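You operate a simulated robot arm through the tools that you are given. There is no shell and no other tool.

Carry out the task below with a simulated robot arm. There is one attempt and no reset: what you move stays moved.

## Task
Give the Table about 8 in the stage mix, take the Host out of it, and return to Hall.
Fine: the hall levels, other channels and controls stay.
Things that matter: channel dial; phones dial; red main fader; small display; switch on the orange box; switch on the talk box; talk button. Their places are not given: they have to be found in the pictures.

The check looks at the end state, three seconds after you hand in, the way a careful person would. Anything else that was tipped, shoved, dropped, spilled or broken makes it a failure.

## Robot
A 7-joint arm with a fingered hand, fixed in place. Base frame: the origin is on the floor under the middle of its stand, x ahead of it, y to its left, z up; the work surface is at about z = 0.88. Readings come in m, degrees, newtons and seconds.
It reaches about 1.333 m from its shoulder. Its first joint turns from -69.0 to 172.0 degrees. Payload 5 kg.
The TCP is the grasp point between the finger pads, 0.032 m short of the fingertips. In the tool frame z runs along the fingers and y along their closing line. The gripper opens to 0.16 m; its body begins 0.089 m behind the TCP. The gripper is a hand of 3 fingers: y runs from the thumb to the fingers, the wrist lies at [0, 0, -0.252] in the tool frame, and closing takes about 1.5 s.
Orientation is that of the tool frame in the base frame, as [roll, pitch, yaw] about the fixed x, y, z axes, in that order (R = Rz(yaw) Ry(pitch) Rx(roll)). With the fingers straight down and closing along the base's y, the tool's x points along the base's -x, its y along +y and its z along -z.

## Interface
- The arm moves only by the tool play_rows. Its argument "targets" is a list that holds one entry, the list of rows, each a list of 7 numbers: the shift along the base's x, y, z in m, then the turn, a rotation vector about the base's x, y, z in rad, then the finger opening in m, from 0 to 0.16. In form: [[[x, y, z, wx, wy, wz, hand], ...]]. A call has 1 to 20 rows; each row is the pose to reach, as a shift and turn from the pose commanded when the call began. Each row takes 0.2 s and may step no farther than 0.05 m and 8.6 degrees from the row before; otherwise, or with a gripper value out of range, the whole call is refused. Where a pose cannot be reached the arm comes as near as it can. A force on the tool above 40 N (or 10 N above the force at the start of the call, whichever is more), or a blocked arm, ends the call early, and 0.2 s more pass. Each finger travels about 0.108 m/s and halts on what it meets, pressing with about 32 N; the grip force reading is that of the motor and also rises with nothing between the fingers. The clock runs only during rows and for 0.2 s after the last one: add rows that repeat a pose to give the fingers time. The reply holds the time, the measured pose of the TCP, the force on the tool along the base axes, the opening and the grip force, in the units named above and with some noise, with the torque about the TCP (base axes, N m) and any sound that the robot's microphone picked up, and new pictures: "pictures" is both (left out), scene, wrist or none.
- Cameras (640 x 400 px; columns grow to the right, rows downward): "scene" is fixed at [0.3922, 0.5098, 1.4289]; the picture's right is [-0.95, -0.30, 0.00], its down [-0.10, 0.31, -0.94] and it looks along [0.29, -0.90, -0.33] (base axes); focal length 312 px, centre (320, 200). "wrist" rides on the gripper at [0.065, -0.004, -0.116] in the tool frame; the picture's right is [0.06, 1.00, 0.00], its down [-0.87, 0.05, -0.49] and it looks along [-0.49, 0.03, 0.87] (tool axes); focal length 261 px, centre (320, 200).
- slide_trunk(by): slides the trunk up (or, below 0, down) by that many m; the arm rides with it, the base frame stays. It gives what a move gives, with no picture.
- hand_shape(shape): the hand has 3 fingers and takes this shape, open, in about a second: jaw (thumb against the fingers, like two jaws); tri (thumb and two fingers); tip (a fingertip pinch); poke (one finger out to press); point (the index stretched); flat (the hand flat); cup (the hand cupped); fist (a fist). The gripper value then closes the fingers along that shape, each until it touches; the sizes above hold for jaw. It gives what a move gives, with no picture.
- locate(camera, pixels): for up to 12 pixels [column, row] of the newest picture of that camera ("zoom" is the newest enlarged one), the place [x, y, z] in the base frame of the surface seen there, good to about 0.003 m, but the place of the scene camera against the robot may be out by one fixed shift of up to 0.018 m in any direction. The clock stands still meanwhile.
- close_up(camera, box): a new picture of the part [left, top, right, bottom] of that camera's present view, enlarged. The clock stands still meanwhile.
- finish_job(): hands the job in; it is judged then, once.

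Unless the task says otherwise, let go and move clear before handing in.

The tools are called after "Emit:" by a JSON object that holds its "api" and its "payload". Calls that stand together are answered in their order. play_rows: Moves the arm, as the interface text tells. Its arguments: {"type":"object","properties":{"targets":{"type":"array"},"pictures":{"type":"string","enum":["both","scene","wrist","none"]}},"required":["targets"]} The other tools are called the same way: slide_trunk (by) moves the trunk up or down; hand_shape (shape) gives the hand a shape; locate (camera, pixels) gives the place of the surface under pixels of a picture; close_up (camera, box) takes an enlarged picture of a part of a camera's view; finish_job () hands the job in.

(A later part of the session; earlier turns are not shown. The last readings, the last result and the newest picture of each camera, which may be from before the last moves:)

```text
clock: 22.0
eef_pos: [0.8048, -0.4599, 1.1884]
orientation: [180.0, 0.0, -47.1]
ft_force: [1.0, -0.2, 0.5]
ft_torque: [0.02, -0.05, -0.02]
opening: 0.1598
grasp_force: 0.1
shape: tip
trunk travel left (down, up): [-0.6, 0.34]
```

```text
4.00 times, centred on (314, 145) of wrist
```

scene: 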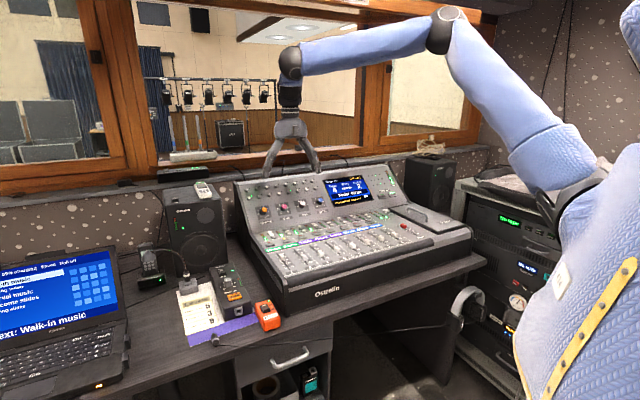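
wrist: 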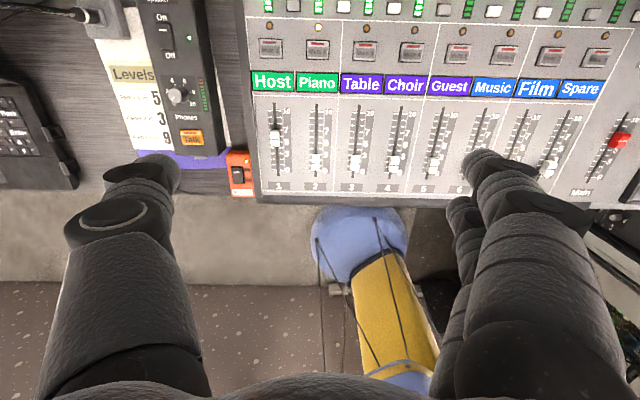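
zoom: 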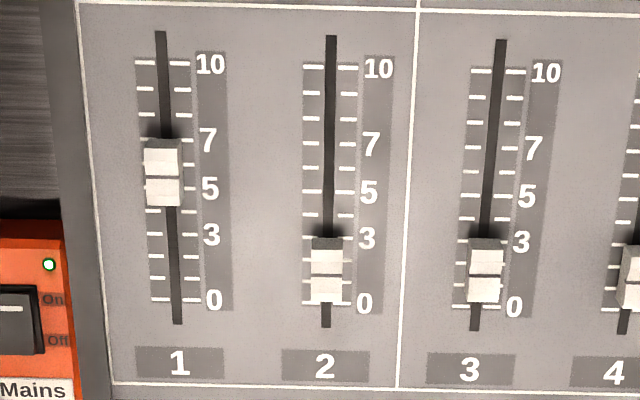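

Scales read clearly: for slot 3 the 10 mark is at zoom (498,73) and the 0 mark at (475,307); slot 1's are at (163,63) and (175,299). I'll locate the marks and the cap edges.

Emit:
{"api": "locate", "payload": {"camera": "zoom", "pixels": [[482, 72], [515, 73], [460, 307], [492, 307], [145, 63], [181, 63], [158, 299], [192, 299], [487, 262], [483, 290], [162, 163], [166, 192]]}}

Emit:
{"api": "locate", "payload": {"camera": "zoom", "pixels": [[485, 243], [485, 277], [485, 300], [162, 142], [164, 178], [165, 204], [498, 45], [475, 325], [160, 35], [178, 318], [470, 270], [501, 270]]}}

```text
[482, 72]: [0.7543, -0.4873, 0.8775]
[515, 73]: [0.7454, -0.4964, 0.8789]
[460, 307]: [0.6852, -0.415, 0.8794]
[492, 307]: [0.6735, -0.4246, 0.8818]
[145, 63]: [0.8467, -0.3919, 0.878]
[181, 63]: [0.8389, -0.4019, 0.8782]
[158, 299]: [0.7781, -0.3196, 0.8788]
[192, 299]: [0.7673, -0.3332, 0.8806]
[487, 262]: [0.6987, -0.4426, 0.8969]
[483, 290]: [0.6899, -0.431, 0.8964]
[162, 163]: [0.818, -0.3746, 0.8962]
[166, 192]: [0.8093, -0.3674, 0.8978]
```

```text
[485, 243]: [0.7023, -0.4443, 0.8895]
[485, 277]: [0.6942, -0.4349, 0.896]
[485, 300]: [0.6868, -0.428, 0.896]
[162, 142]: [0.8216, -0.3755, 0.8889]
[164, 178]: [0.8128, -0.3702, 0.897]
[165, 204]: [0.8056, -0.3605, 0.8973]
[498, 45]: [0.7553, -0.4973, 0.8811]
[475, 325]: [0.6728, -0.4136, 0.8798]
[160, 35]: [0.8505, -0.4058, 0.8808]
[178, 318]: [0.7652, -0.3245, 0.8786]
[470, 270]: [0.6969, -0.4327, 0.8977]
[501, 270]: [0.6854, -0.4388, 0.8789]
```

One scale unit is 0.010 m along u≈(0.70,-0.71); Table is at about 2.1 and Host at about 6. I'll close the fingers into the wedge and hover in front of Table's cap (target z 1.0), ready to push it with the side of a finger.

Emit:
{"api": "play_rows", "payload": {"targets": [[[0, 0, 0, 0, 0, 0.01, 0.12], [-0.02, 0.01, -0.02, 0, 0, 0.02, 0.08], [-0.045, 0.02, -0.04, 0, 0, 0.03, 0.04], [-0.07, 0.03, -0.07, 0, 0, 0.03, 0.0], [-0.095, 0.045, -0.1, 0, 0, 0.03, 0.0], [-0.12, 0.055, -0.13, 0, 0, 0.03, 0.0], [-0.1401, 0.065, -0.16, 0, 0, 0.03, 0.0], [-0.1401, 0.065, -0.188, 0, 0, 0.03, 0.0], [-0.1401, 0.065, -0.188, 0, 0, 0.03, 0.0]]]}}

Emit:
{"api": "close_up", "payload": {"camera": "wrist", "box": [200, 30, 440, 190]}}

Emit:
{"api": "close_up", "payload": {"camera": "scene", "box": [258, 190, 386, 270]}}

```text
clock: 24.0
eef_pos: [0.6637, -0.3924, 1.0001]
orientation: [179.9, 0.0, -45.5]
ft_force: [-0.4, 1.0, -0.2]
ft_torque: [-0.01, 0.01, -0.02]
opening: 0.0
grasp_force: 32.1
shape: tip
trunk travel left (down, up): [-0.6, 0.34]
```

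scene: 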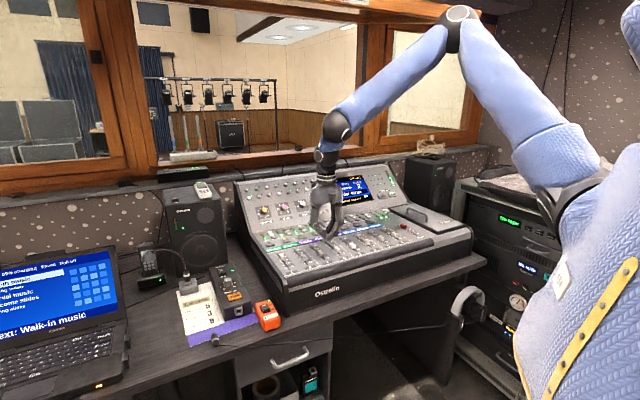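
wrist: 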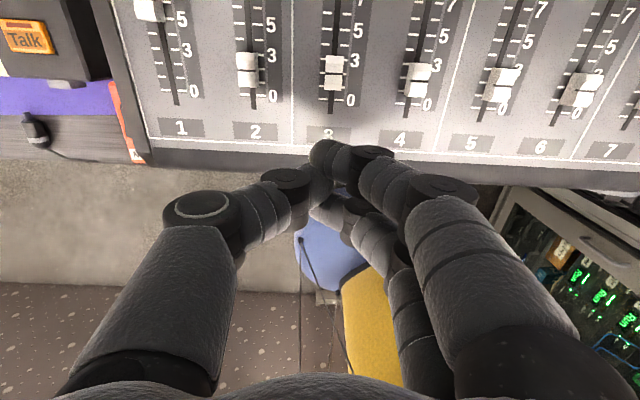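

```text
2.50 times, centred on (320, 110) of wrist
```

zoom: 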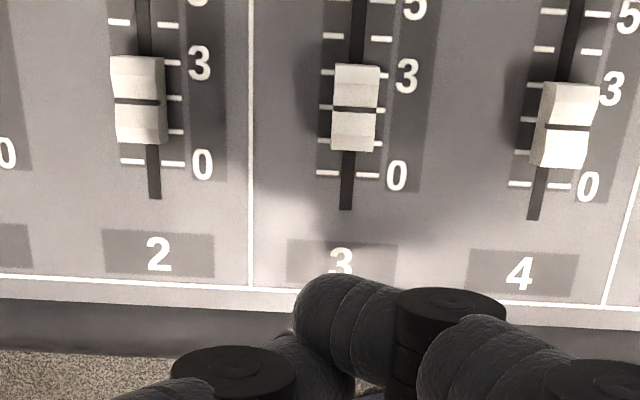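

```text
5.00 times, centred on (322, 230) of scene
```

zoom: 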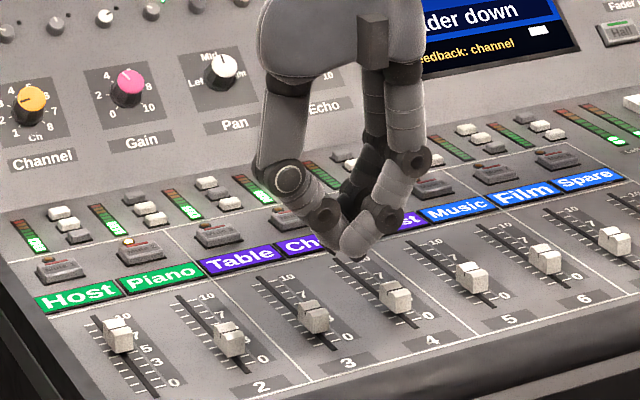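

The wedge hovers just in front of the "3" label with the leading finger's top edge at wrist (325,141). I'll locate that finger's outline to get its leading edge relative to the TCP.

Emit:
{"api": "locate", "payload": {"camera": "wrist", "pixels": [[313, 150], [320, 143], [328, 141], [338, 143], [318, 158], [328, 155], [345, 155], [334, 84], [333, 75], [333, 65]]}}

```text
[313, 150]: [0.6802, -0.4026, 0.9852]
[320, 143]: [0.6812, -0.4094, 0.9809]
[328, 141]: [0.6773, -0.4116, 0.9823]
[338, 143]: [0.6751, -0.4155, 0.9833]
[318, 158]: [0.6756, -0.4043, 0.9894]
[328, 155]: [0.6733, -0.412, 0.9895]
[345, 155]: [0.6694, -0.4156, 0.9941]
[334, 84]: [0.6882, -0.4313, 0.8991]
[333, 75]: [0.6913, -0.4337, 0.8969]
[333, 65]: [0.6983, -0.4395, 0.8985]
```

The leading edge lies about 0.025 m ahead of the TCP, leaving roughly 0.015 m clearance to Table's cap. I'll descend straight down so the fingertips end a few mm above the panel.

Emit:
{"api": "play_rows", "payload": {"targets": [[[0, 0, -0.03, 0, 0, 0, 0.0], [0, 0, -0.055, 0, 0, 0, 0.0], [0, 0, -0.07, 0, 0, 0, 0.0], [0, 0, -0.078, 0, 0, 0, 0.0], [0, 0, -0.083, 0, 0, 0, 0.0]]]}}

Emit:
{"api": "close_up", "payload": {"camera": "scene", "box": [280, 220, 360, 270]}}

Emit:
{"api": "close_up", "payload": {"camera": "wrist", "box": [220, 60, 440, 190]}}

```text
clock: 25.2
eef_pos: [0.663, -0.3919, 0.9183]
orientation: [-180.0, 0.0, -45.3]
ft_force: [0.8, 0.4, -0.5]
ft_torque: [0.01, 0.02, -0.05]
opening: 0.0001
grasp_force: 31.9
shape: tip
trunk travel left (down, up): [-0.6, 0.34]
```

scene: 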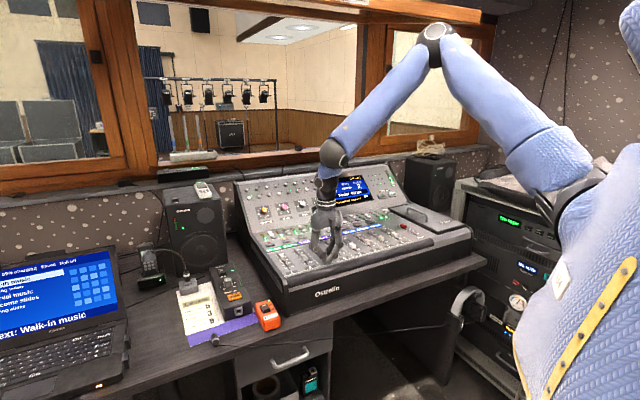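
wrist: 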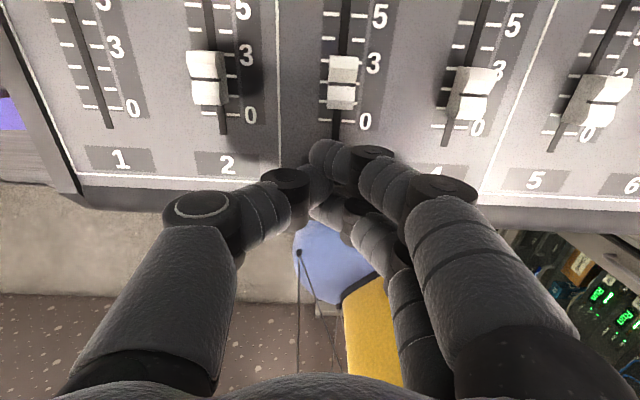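

```text
8.00 times, centred on (320, 245) of scene
```

zoom: 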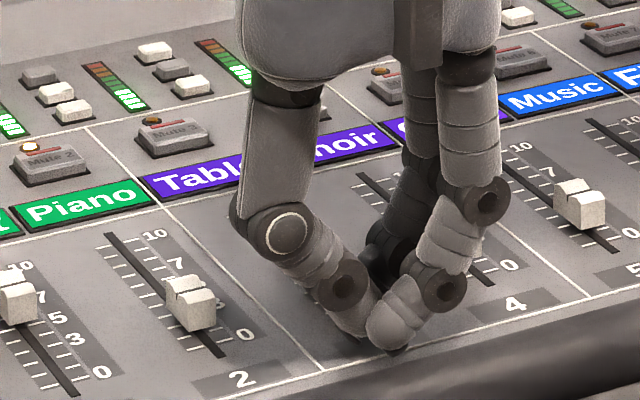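

```text
2.91 times, centred on (330, 125) of wrist
```

zoom: 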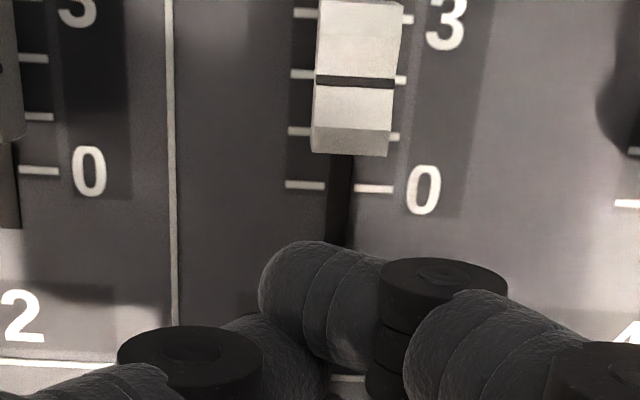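

The finger wedge sits in front of Table's cap (wrist zoom: finger at (320,270), cap at (355,80)), no contact yet. I'll drop 2 mm more and push slowly along the slot, stopping short at about 6.6 to check.

Emit:
{"api": "play_rows", "payload": {"targets": [[[0, 0, -0.0025, 0, 0, 0, 0.0], [0.007, -0.0071, -0.0025, 0, 0, 0, 0.0], [0.0141, -0.0142, -0.0025, 0, 0, 0, 0.0], [0.0211, -0.0213, -0.0025, 0, 0, 0, 0.0], [0.0281, -0.0284, -0.0025, 0, 0, 0, 0.0], [0.0352, -0.0356, -0.0025, 0, 0, 0, 0.0], [0.0425, -0.043, -0.0025, 0, 0, 0, 0.0], [0.0425, -0.043, -0.0025, 0, 0, 0, 0.0]]]}}

Emit:
{"api": "close_up", "payload": {"camera": "wrist", "box": [220, 60, 440, 190]}}

Emit:
{"api": "close_up", "payload": {"camera": "scene", "box": [270, 210, 366, 270]}}

```text
clock: 27.0
eef_pos: [0.7048, -0.4366, 0.9166]
orientation: [179.9, 0.0, -45.4]
ft_force: [-0.3, 1.3, -1.1]
ft_torque: [0.0, -0.03, 0.0]
opening: 0.0
grasp_force: 31.4
shape: tip
trunk travel left (down, up): [-0.6, 0.34]
```

scene: 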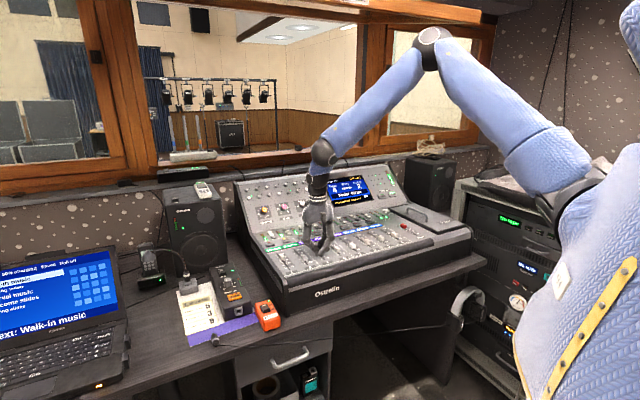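
wrist: 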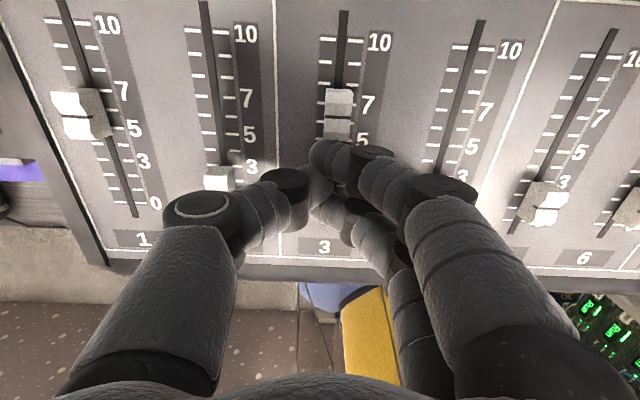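

```text
2.91 times, centred on (330, 125) of wrist
```

zoom: 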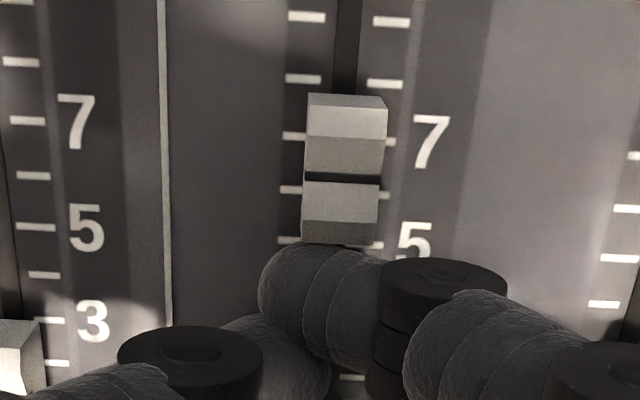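

```text
6.67 times, centred on (318, 240) of scene
```

zoom: 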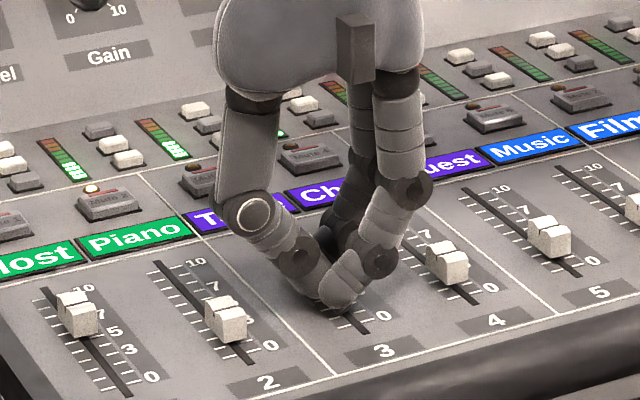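

Table's cap moved smoothly; its index line now reads a bit above 6 at wrist (338,117). I'll locate the index line and nearby tick marks to compute its true value.

Emit:
{"api": "locate", "payload": {"camera": "wrist", "pixels": [[338, 117], [338, 125], [338, 110], [338, 102], [330, 37], [356, 38], [324, 120], [323, 140], [326, 83], [355, 85]]}}

```text
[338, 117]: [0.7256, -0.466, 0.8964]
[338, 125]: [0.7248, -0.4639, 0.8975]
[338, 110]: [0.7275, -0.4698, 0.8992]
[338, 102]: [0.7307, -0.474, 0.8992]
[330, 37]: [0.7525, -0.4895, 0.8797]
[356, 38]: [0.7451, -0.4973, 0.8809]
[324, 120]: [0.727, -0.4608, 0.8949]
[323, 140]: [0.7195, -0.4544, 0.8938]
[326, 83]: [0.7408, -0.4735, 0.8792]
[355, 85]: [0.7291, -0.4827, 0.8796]
```

Index works out to about 6.5 from three references, so 0.015 m more is needed. I'll push that distance, then back off a little and look.

Emit:
{"api": "play_rows", "payload": {"targets": [[[0.0035, -0.0036, 0, 0, 0, 0, 0.0], [0.007, -0.0071, 0, 0, 0, 0, 0.0], [0.0105, -0.0107, 0, 0, 0, 0, 0.0], [0.0105, -0.0107, 0, 0, 0, 0, 0.0], [0.0, 0.0, 0, 0, 0, 0, 0.0], [-0.007, 0.0071, 0, 0, 0, 0, 0.0]]], "pictures": "wrist"}}

Emit:
{"api": "close_up", "payload": {"camera": "wrist", "box": [240, 0, 440, 125]}}

```text
clock: 28.4
eef_pos: [0.6975, -0.4278, 0.9142]
orientation: [-179.9, 0.0, -45.4]
ft_force: [0.3, 0.3, -0.9]
ft_torque: [-0.05, -0.01, 0.0]
opening: 0.0
grasp_force: 31.9
shape: tip
trunk travel left (down, up): [-0.6, 0.34]
```

wrist: 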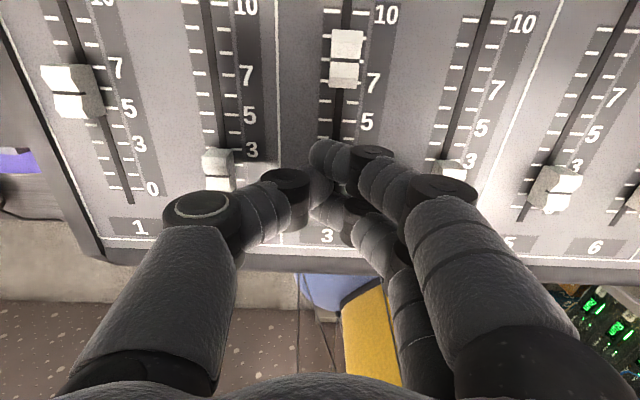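

```text
3.20 times, centred on (340, 62) of wrist
```

zoom: 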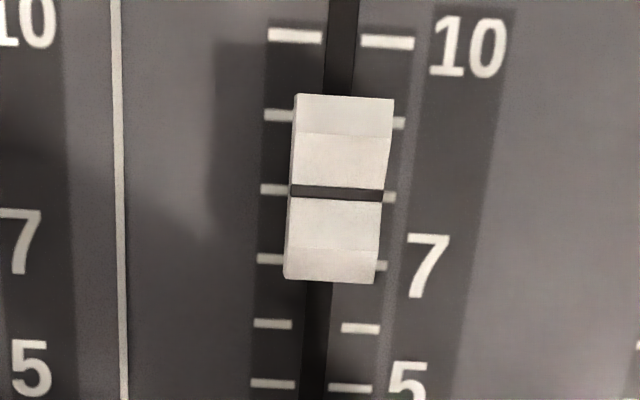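

Table's index line at zoom (337,192) now lines up with the 8 tick (zoom row ~192). I'll check it numerically before rising.

Emit:
{"api": "locate", "payload": {"camera": "zoom", "pixels": [[337, 192], [337, 200], [337, 183], [272, 190], [392, 198], [295, 37], [388, 42], [268, 258], [384, 265]]}}

```text
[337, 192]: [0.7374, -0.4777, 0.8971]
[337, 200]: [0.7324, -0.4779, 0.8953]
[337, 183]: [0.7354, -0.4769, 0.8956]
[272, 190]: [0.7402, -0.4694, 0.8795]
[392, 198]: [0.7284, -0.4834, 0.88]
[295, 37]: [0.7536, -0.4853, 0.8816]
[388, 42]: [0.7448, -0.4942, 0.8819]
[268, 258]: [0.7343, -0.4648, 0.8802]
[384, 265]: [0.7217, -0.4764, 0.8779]
```

Table computes to 8.0. Now I'll lift clear and move to the far (10) side of Host's cap, hovering at about (0.860,-0.403), so I can push it down to 0.

Emit:
{"api": "play_rows", "payload": {"targets": [[[-0.003, 0.003, 0.03, 0, 0, 0, 0.0], [-0.003, 0.003, 0.076, 0, 0, 0, 0.0], [0.035, 0.008, 0.086, 0, 0, 0, 0.0], [0.08, 0.013, 0.086, 0, 0, 0, 0.0], [0.125, 0.019, 0.086, 0, 0, 0, 0.0], [0.1624, 0.0245, 0.076, 0, 0, 0, 0.0], [0.1624, 0.0245, 0.046, 0, 0, 0, 0.0]]]}}

Emit:
{"api": "close_up", "payload": {"camera": "scene", "box": [240, 200, 336, 260]}}

Emit:
{"api": "close_up", "payload": {"camera": "wrist", "box": [200, 60, 440, 260]}}

```text
clock: 30.0
eef_pos: [0.8635, -0.4086, 0.9601]
orientation: [180.0, -0.1, -45.5]
ft_force: [-0.6, -0.1, 0.4]
ft_torque: [0.0, -0.02, -0.04]
opening: 0.0
grasp_force: 31.7
shape: tip
trunk travel left (down, up): [-0.6, 0.34]
```

scene: 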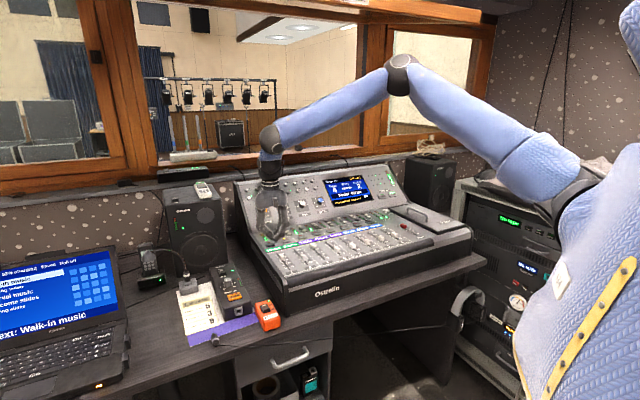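
wrist: 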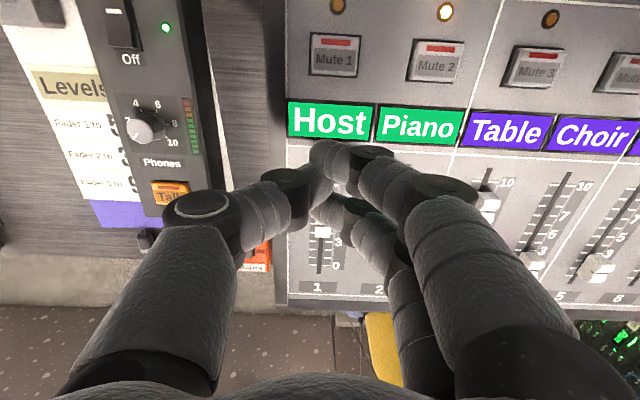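

```text
6.67 times, centred on (288, 230) of scene
```

zoom: 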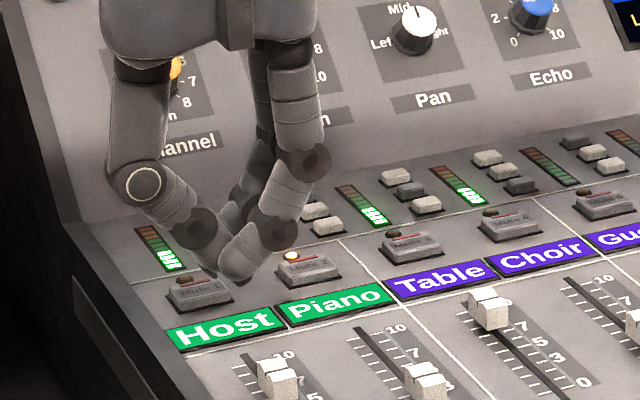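

```text
2.00 times, centred on (320, 160) of wrist
```

zoom: 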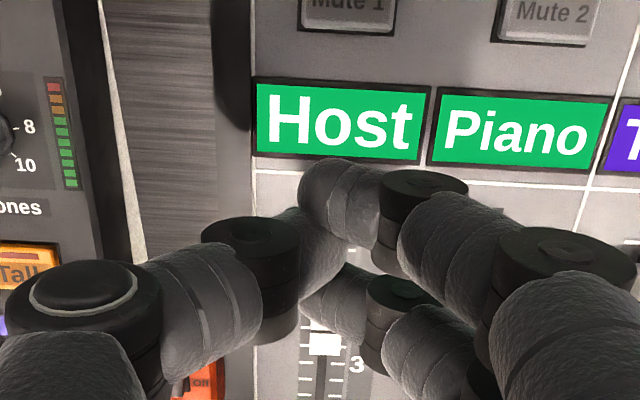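

Host's cap is visible between the fingers (zoom (322,345)) with about 0.025 m clearance, but the leading finger may sit over the Host label plate. I'll check the heights there before descending.

Emit:
{"api": "locate", "payload": {"camera": "wrist", "pixels": [[330, 120], [330, 137], [305, 147], [300, 143], [330, 100], [320, 232], [345, 188], [328, 205], [330, 215], [340, 145], [322, 148]]}}

```text
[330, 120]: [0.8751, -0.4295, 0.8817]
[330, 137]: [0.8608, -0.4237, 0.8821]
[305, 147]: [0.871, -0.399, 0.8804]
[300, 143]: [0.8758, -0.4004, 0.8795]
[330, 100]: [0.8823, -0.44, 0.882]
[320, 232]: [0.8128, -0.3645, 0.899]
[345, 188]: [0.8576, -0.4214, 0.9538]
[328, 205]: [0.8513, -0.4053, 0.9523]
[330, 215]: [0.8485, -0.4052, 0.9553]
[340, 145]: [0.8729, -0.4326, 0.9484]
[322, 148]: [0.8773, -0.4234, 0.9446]
```

The label plate is about 2 mm raised at z 0.882, so I'll shift 0.014 m toward the cap first (still about 0.011 m clear of it) and then descend to z 0.917.

Emit:
{"api": "play_rows", "payload": {"targets": [[[-0.0098, 0.01, 0, 0, 0, 0, 0.0], [-0.0098, 0.01, -0.02, 0, 0, 0, 0.0], [-0.0098, 0.01, -0.034, 0, 0, 0, 0.0], [-0.0098, 0.01, -0.043, 0, 0, 0, 0.0], [-0.0098, 0.01, -0.043, 0, 0, 0, 0.0]]]}}

Emit:
{"api": "close_up", "payload": {"camera": "scene", "box": [240, 200, 336, 260]}}

Emit:
{"api": "close_up", "payload": {"camera": "wrist", "box": [200, 60, 440, 260]}}

```text
clock: 31.2
eef_pos: [0.8499, -0.3952, 0.9171]
orientation: [-180.0, 0.0, -45.4]
ft_force: [-0.5, 0.0, 0.0]
ft_torque: [0.0, 0.01, 0.04]
opening: 0.0
grasp_force: 31.8
shape: tip
trunk travel left (down, up): [-0.6, 0.34]
```

scene: 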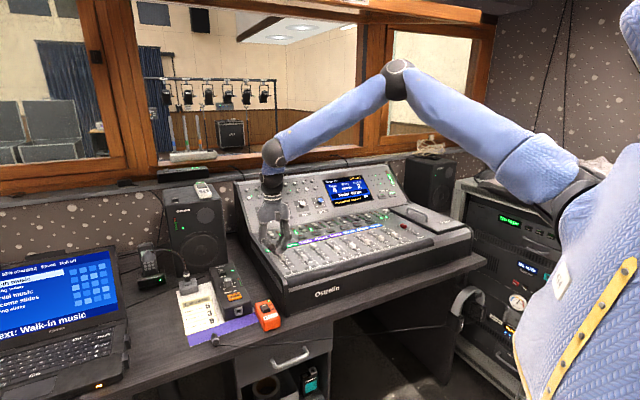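
wrist: 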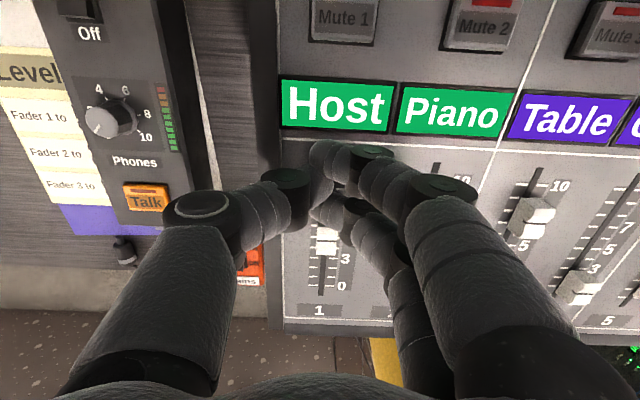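

```text
6.67 times, centred on (288, 230) of scene
```

zoom: 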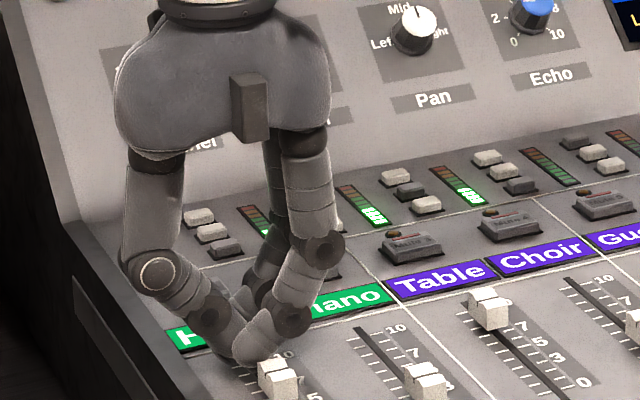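

```text
2.00 times, centred on (320, 160) of wrist
```

zoom: 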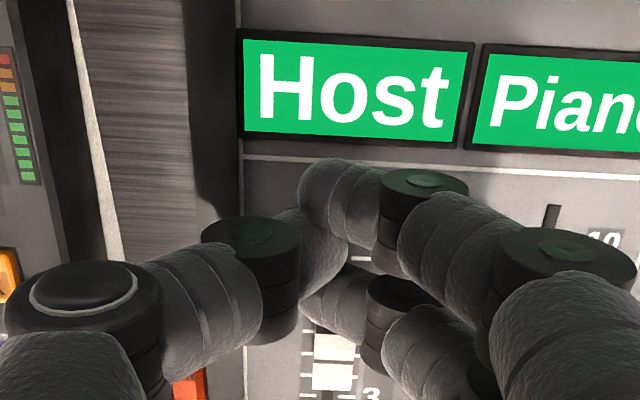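

The trailing finger sits just behind Host's cap (scene zoom: finger (255,345), cap (275,375)) with no contact force. I'll push it toward 0 slowly, first 0.060 m, then check.

Emit:
{"api": "play_rows", "payload": {"targets": [[[-0.00703, 0.00711, 0, 0, 0, 0, 0.0], [-0.01406, 0.01422, 0, 0, 0, 0, 0.0], [-0.02109, 0.02133, 0, 0, 0, 0, 0.0], [-0.02812, 0.02844, 0, 0, 0, 0, 0.0], [-0.03515, 0.03555, 0, 0, 0, 0, 0.0], [-0.0422, 0.0427, 0, 0, 0, 0, 0.0], [-0.0422, 0.0427, 0, 0, 0, 0, 0.0]]]}}

Emit:
{"api": "close_up", "payload": {"camera": "scene", "box": [240, 220, 336, 280]}}

Emit:
{"api": "close_up", "payload": {"camera": "wrist", "box": [200, 60, 440, 260]}}

```text
clock: 32.8
eef_pos: [0.8095, -0.352, 0.9182]
orientation: [180.0, 0.1, -45.5]
ft_force: [-0.1, -0.3, -0.5]
ft_torque: [-0.01, 0.0, 0.02]
opening: 0.0001
grasp_force: 31.8
shape: tip
trunk travel left (down, up): [-0.6, 0.34]
```

scene: 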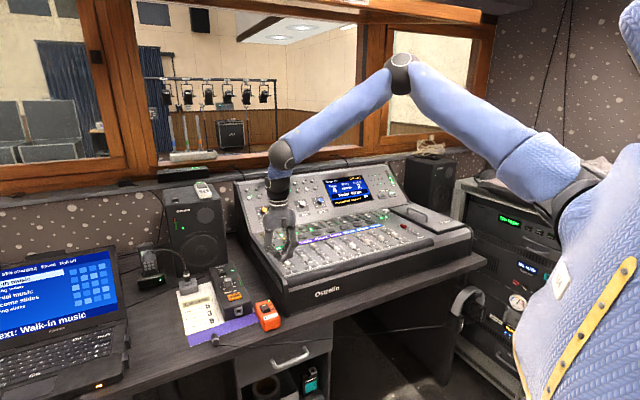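
wrist: 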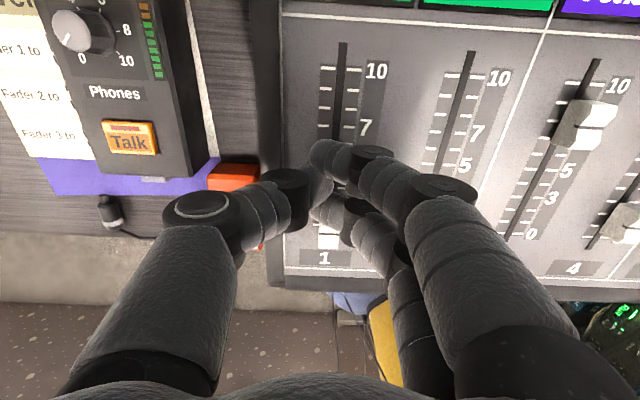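

```text
6.67 times, centred on (288, 250) of scene
```

zoom: 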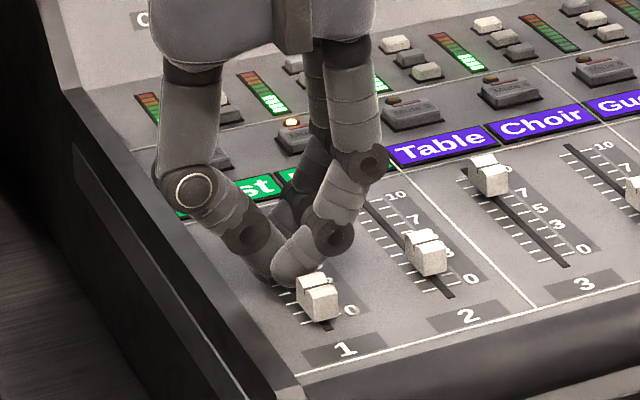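

```text
2.00 times, centred on (320, 160) of wrist
```

zoom: 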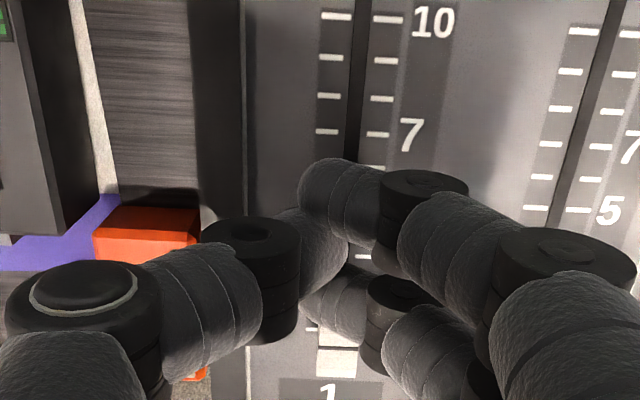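

Host's cap is now close to the 0 end (scene zoom (318,295)). I'll push about 0.009 m more in small steps so it reaches the 0 end, watching the force.

Emit:
{"api": "play_rows", "payload": {"targets": [[[-0.0021, 0.0021, 0, 0, 0, 0, 0.0], [-0.0042, 0.0043, 0, 0, 0, 0, 0.0], [-0.0056, 0.0057, 0, 0, 0, 0, 0.0], [-0.0063, 0.0064, 0, 0, 0, 0, 0.0], [-0.0063, 0.0064, 0, 0, 0, 0, 0.0]]]}}

Emit:
{"api": "close_up", "payload": {"camera": "scene", "box": [264, 230, 328, 270]}}

Emit:
{"api": "close_up", "payload": {"camera": "wrist", "box": [260, 200, 380, 275]}}

```text
clock: 34.0
eef_pos: [0.8042, -0.3456, 0.917]
orientation: [-180.0, 0.0, -45.5]
ft_force: [7.3, -8.3, 3.5]
ft_torque: [-0.13, -0.09, 0.07]
opening: 0.0
grasp_force: 31.9
shape: tip
trunk travel left (down, up): [-0.6, 0.34]
```

scene: 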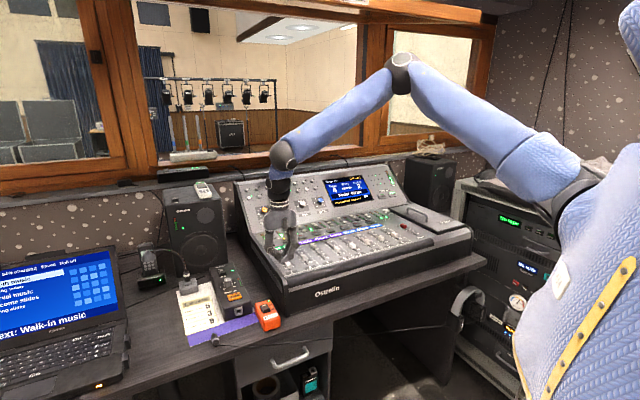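
wrist: 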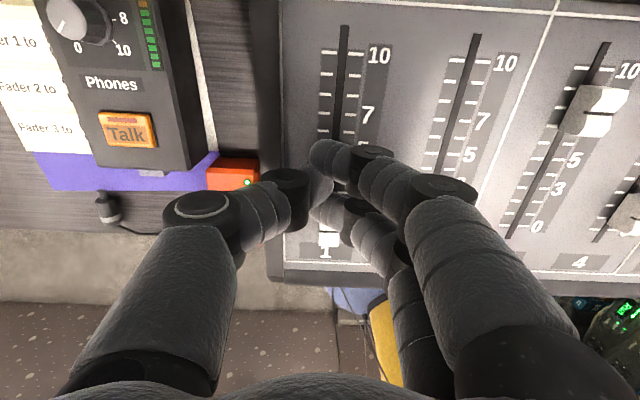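

```text
10.00 times, centred on (296, 250) of scene
```

zoom: 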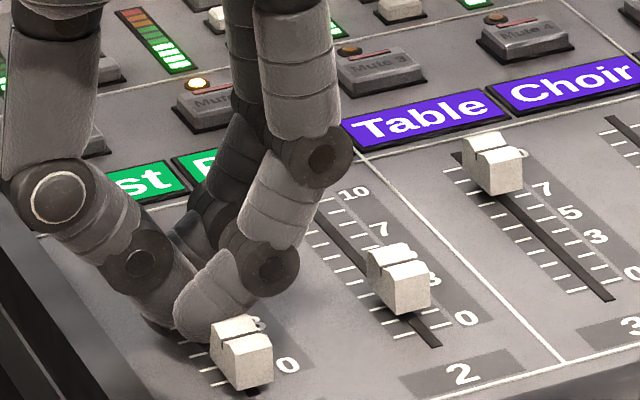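

```text
5.33 times, centred on (320, 238) of wrist
```

zoom: 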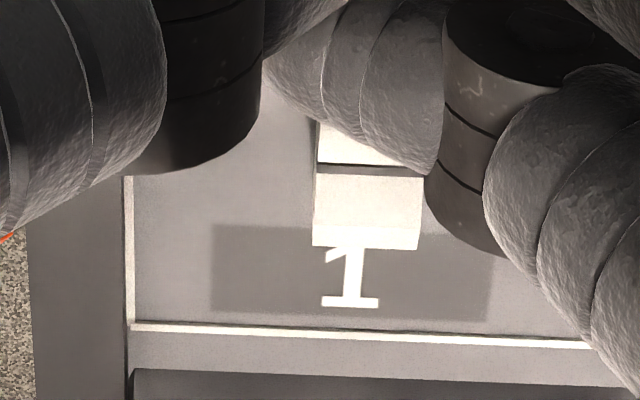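

The force rose to about 11 N against the push, so Host's cap is at its 0 end stop. I'll back off, lift, open, and return to the earlier overhead view to verify all faders.

Emit:
{"api": "play_rows", "payload": {"targets": [[[0.007, -0.0071, 0, 0, 0, 0, 0.0], [0.0105, -0.0107, 0.01, 0, 0, 0, 0.0], [0.0105, -0.0107, 0.05, 0, 0, 0, 0.0], [0.0105, -0.0107, 0.1, 0, 0, 0, 0.0], [0.0105, -0.03, 0.14, 0, 0, 0, 0.0], [0.0105, -0.055, 0.18, 0, 0, 0, 0.04], [0.0105, -0.08, 0.22, 0, 0, 0, 0.08], [0.0005, -0.11, 0.255, 0, 0, 0, 0.12], [0.0, -0.114, 0.271, 0, 0, 0, 0.16], [0.0, -0.114, 0.271, 0, 0, 0, 0.16], [0.0, -0.114, 0.271, 0, 0, 0, 0.16]]]}}

Emit:
{"api": "close_up", "payload": {"camera": "wrist", "box": [245, 65, 437, 185]}}

Emit:
{"api": "close_up", "payload": {"camera": "wrist", "box": [250, 95, 378, 195]}}

```text
clock: 36.4
eef_pos: [0.8035, -0.4567, 1.1883]
orientation: [-180.0, -0.1, -45.6]
ft_force: [0.6, -0.7, -0.6]
ft_torque: [0.03, -0.01, -0.01]
opening: 0.1599
grasp_force: 0.0
shape: tip
trunk travel left (down, up): [-0.6, 0.34]
```

scene: 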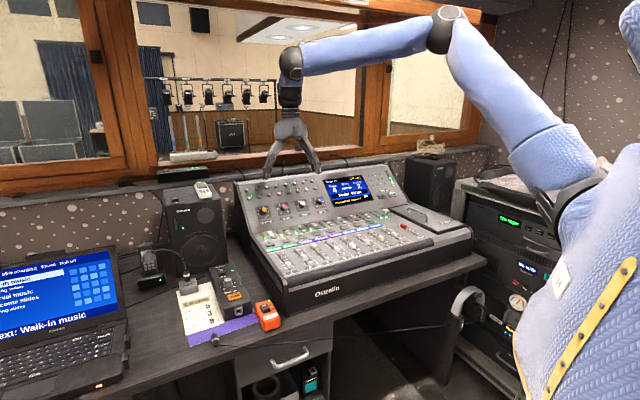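
wrist: 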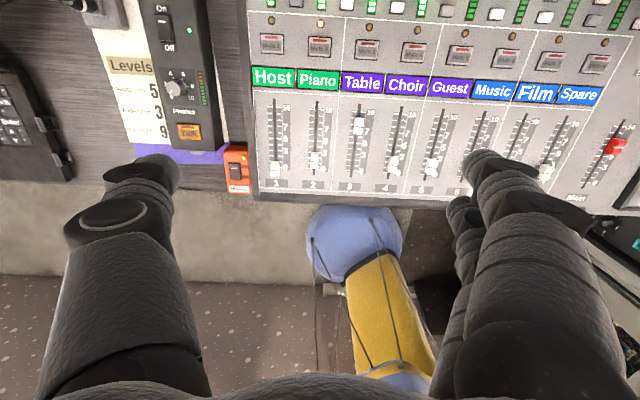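

```text
3.33 times, centred on (341, 125) of wrist
```

zoom: 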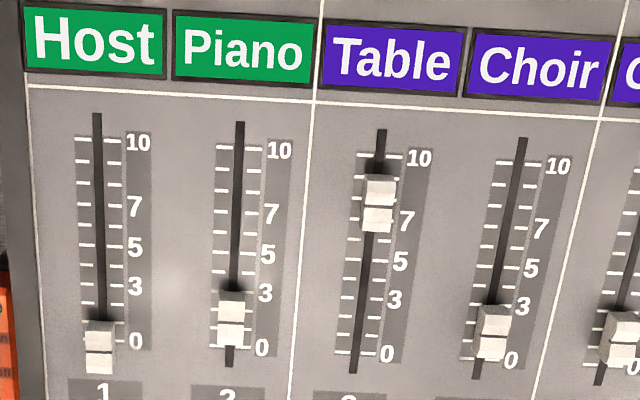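

```text
4.00 times, centred on (314, 145) of wrist
```

zoom: 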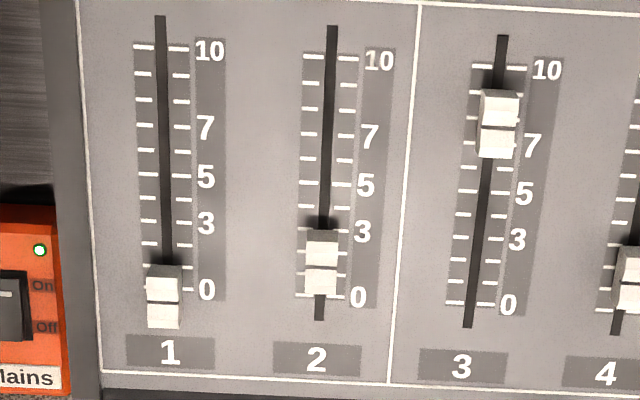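

Host's index is at zoom (162,302), at/just past the 0 tick as parallax would show, Table's is near 8, and Piano and Choir look unchanged. I'll confirm numerically and check the display.

Emit:
{"api": "locate", "payload": {"camera": "zoom", "pixels": [[163, 302], [163, 296], [163, 310], [148, 289], [182, 289], [497, 128], [497, 122], [497, 134], [465, 302], [487, 302], [483, 66], [515, 67]]}}

Emit:
{"api": "close_up", "payload": {"camera": "scene", "box": [310, 160, 420, 229]}}

Emit:
{"api": "close_up", "payload": {"camera": "scene", "box": [258, 215, 370, 285]}}

```text
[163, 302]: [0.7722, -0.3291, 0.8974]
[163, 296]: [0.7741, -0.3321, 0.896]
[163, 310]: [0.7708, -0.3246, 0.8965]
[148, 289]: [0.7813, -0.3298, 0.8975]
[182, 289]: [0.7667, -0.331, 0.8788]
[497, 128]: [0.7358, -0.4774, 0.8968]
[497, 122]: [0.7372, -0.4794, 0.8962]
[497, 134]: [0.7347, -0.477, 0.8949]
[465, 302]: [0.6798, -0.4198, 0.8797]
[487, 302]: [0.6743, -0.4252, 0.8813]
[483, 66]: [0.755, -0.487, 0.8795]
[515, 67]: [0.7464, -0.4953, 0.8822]
```

```text
5.80 times, centred on (365, 194) of scene
```

zoom: 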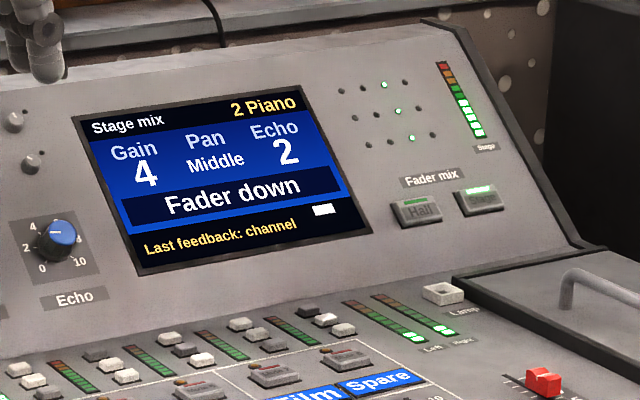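

```text
5.71 times, centred on (314, 250) of scene
```

zoom: 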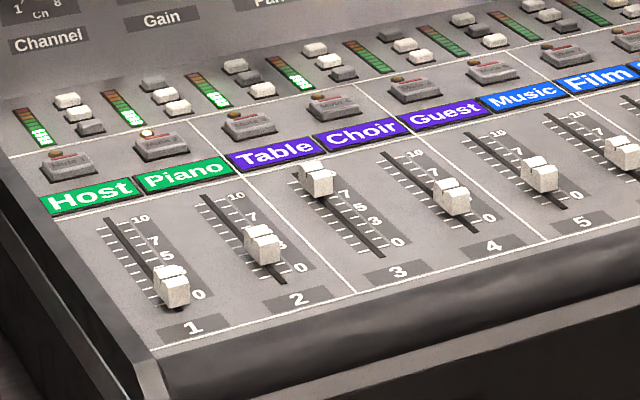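

Host computes to 0 and Table to 8.0, and the display still shows "Stage mix". Now I'll close the hand, swing back over to the button side with yaw -137, and tilt to face the Hall button from 0.10 m off.

Emit:
{"api": "play_rows", "payload": {"targets": [[[-0.0245, -0.0331, -0.0013, 0, 0, -0.1335, 0.12], [-0.0491, -0.0661, -0.0026, 0, 0, -0.267, 0.08], [-0.0736, -0.0992, -0.0039, 0, 0, -0.4005, 0.04], [-0.0982, -0.1323, -0.0052, 0, 0, -0.534, 0.0], [-0.1227, -0.1654, -0.0065, 0, 0, -0.6675, 0.0], [-0.1472, -0.1984, -0.0078, 0, 0, -0.801, 0.0], [-0.1718, -0.2315, -0.0091, 0, 0, -0.9345, 0.0], [-0.1963, -0.2646, -0.0104, 0, 0, -1.068, 0.0], [-0.2209, -0.2976, -0.0117, 0, 0, -1.2015, 0.0], [-0.2454, -0.3307, -0.013, 0, 0, -1.335, 0.0], [-0.2699, -0.3638, -0.0143, 0, 0, -1.4685, 0.0], [-0.2945, -0.3968, -0.0156, 0, 0, -1.602, 0.0], [-0.319, -0.4299, -0.0169, 0, 0, -1.602, 0.0], [-0.3435, -0.463, -0.018, 0, 0, -1.602, 0.0]]], "pictures": "none"}}

Emit:
{"api": "play_rows", "payload": {"targets": [[[0.006, -0.011, -0.024, -0.0857, -0.0793, 0, 0.0], [0.012, -0.022, -0.048, -0.1714, -0.1587, 0, 0.0], [0.018, -0.033, -0.072, -0.2572, -0.238, 0, 0.0], [0.024, -0.044, -0.096, -0.343, -0.3173, 0, 0.0], [0.03, -0.055, -0.12, -0.4287, -0.3967, 0, 0.0], [0.0346, -0.0646, -0.1427, -0.5145, -0.476, 0, 0.0], [0.0346, -0.0646, -0.1427, -0.5145, -0.476, 0, 0.0]]]}}

Emit:
{"api": "close_up", "payload": {"camera": "wrist", "box": [220, 60, 420, 185]}}

```text
clock: 39.4
eef_pos: [0.4594, -0.9222, 1.17]
orientation: [179.9, 0.2, -137.3]
ft_force: [-0.2, 0.0, -0.4]
ft_torque: [0.03, -0.03, 0.01]
opening: 0.0002
grasp_force: 32.1
shape: tip
trunk travel left (down, up): [-0.6, 0.34]
```

```text
clock: 41.0
eef_pos: [0.4969, -0.9885, 1.0298]
orientation: [-139.8, 0.0, -137.1]
ft_force: [0.0, 0.2, 0.2]
ft_torque: [-0.01, 0.01, -0.01]
opening: 0.0
grasp_force: 31.8
shape: tip
trunk travel left (down, up): [-0.6, 0.34]
```

scene: 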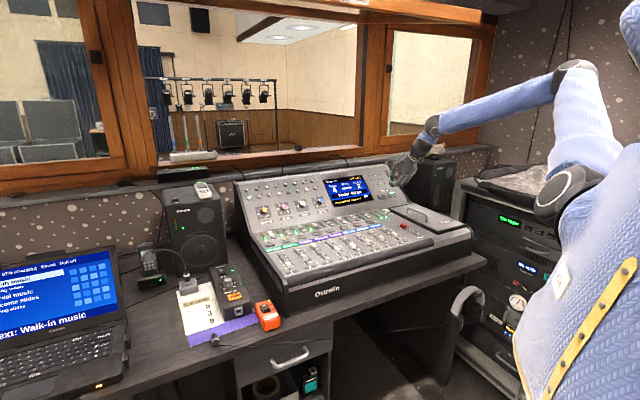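
wrist: 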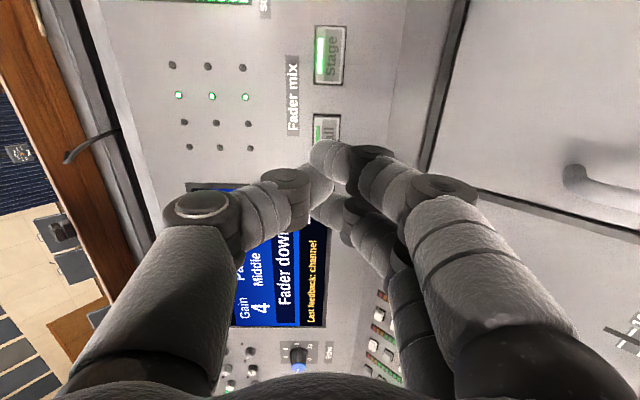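

```text
3.20 times, centred on (320, 122) of wrist
```

zoom: 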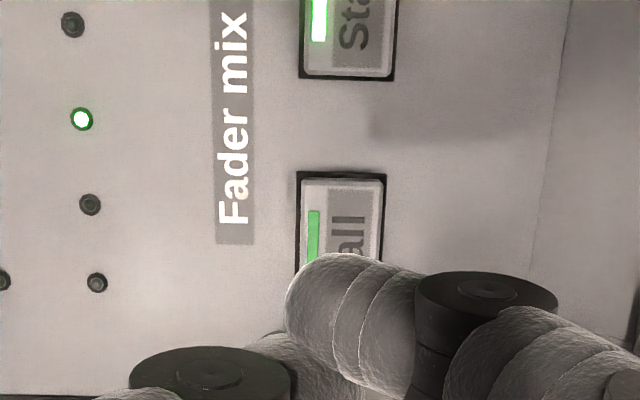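

The Stage lamp is lit at zoom (318,20), and the wedge sits over the Hall button (zoom (340,230)) almost exactly as it did for Stage, just a few mm high. I'll press along the tool axis with that correction.

Emit:
{"api": "play_rows", "payload": {"targets": [[[0.0173, -0.0169, -0.0325, 0, 0, 0, 0.0], [0.0298, -0.0292, -0.056, 0, 0, 0, 0.0], [0.0367, -0.036, -0.069, 0, 0, 0, 0.0], [0.0406, -0.0398, -0.0763, 0, 0, 0, 0.0], [0.0432, -0.0423, -0.0812, 0, 0, 0, 0.0]]]}}

Emit:
{"api": "close_up", "payload": {"camera": "wrist", "box": [220, 60, 420, 185]}}

```text
clock: 42.2
eef_pos: [0.5363, -1.0287, 0.9466]
orientation: [-139.9, 0.0, -137.2]
ft_force: [-0.8, 1.0, 1.0]
ft_torque: [0.04, 0.02, -0.01]
opening: 0.0
grasp_force: 31.9
shape: tip
trunk travel left (down, up): [-0.6, 0.34]
heard: click
```

scene: 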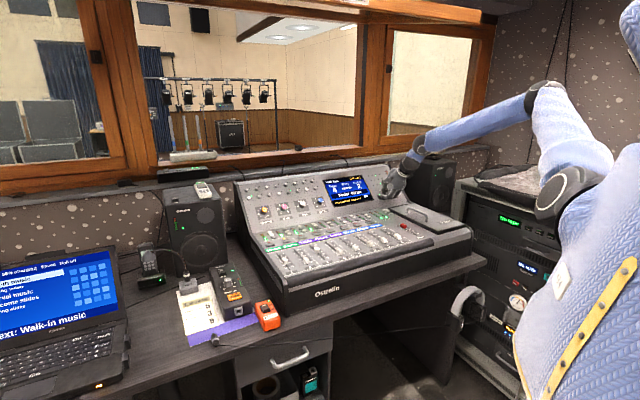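
wrist: 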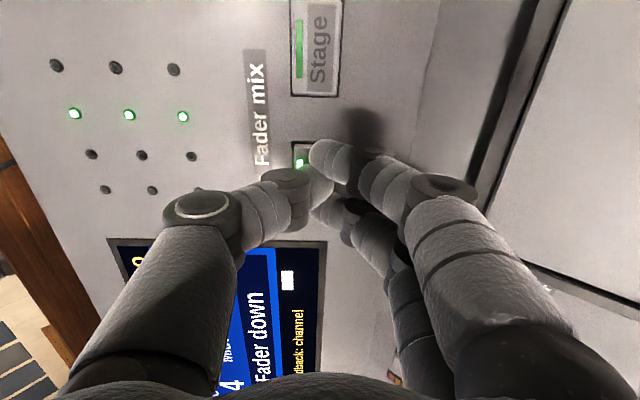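

```text
3.20 times, centred on (320, 122) of wrist
```

zoom: 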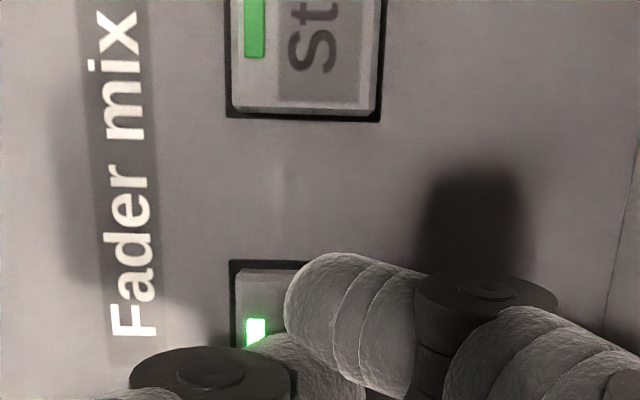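

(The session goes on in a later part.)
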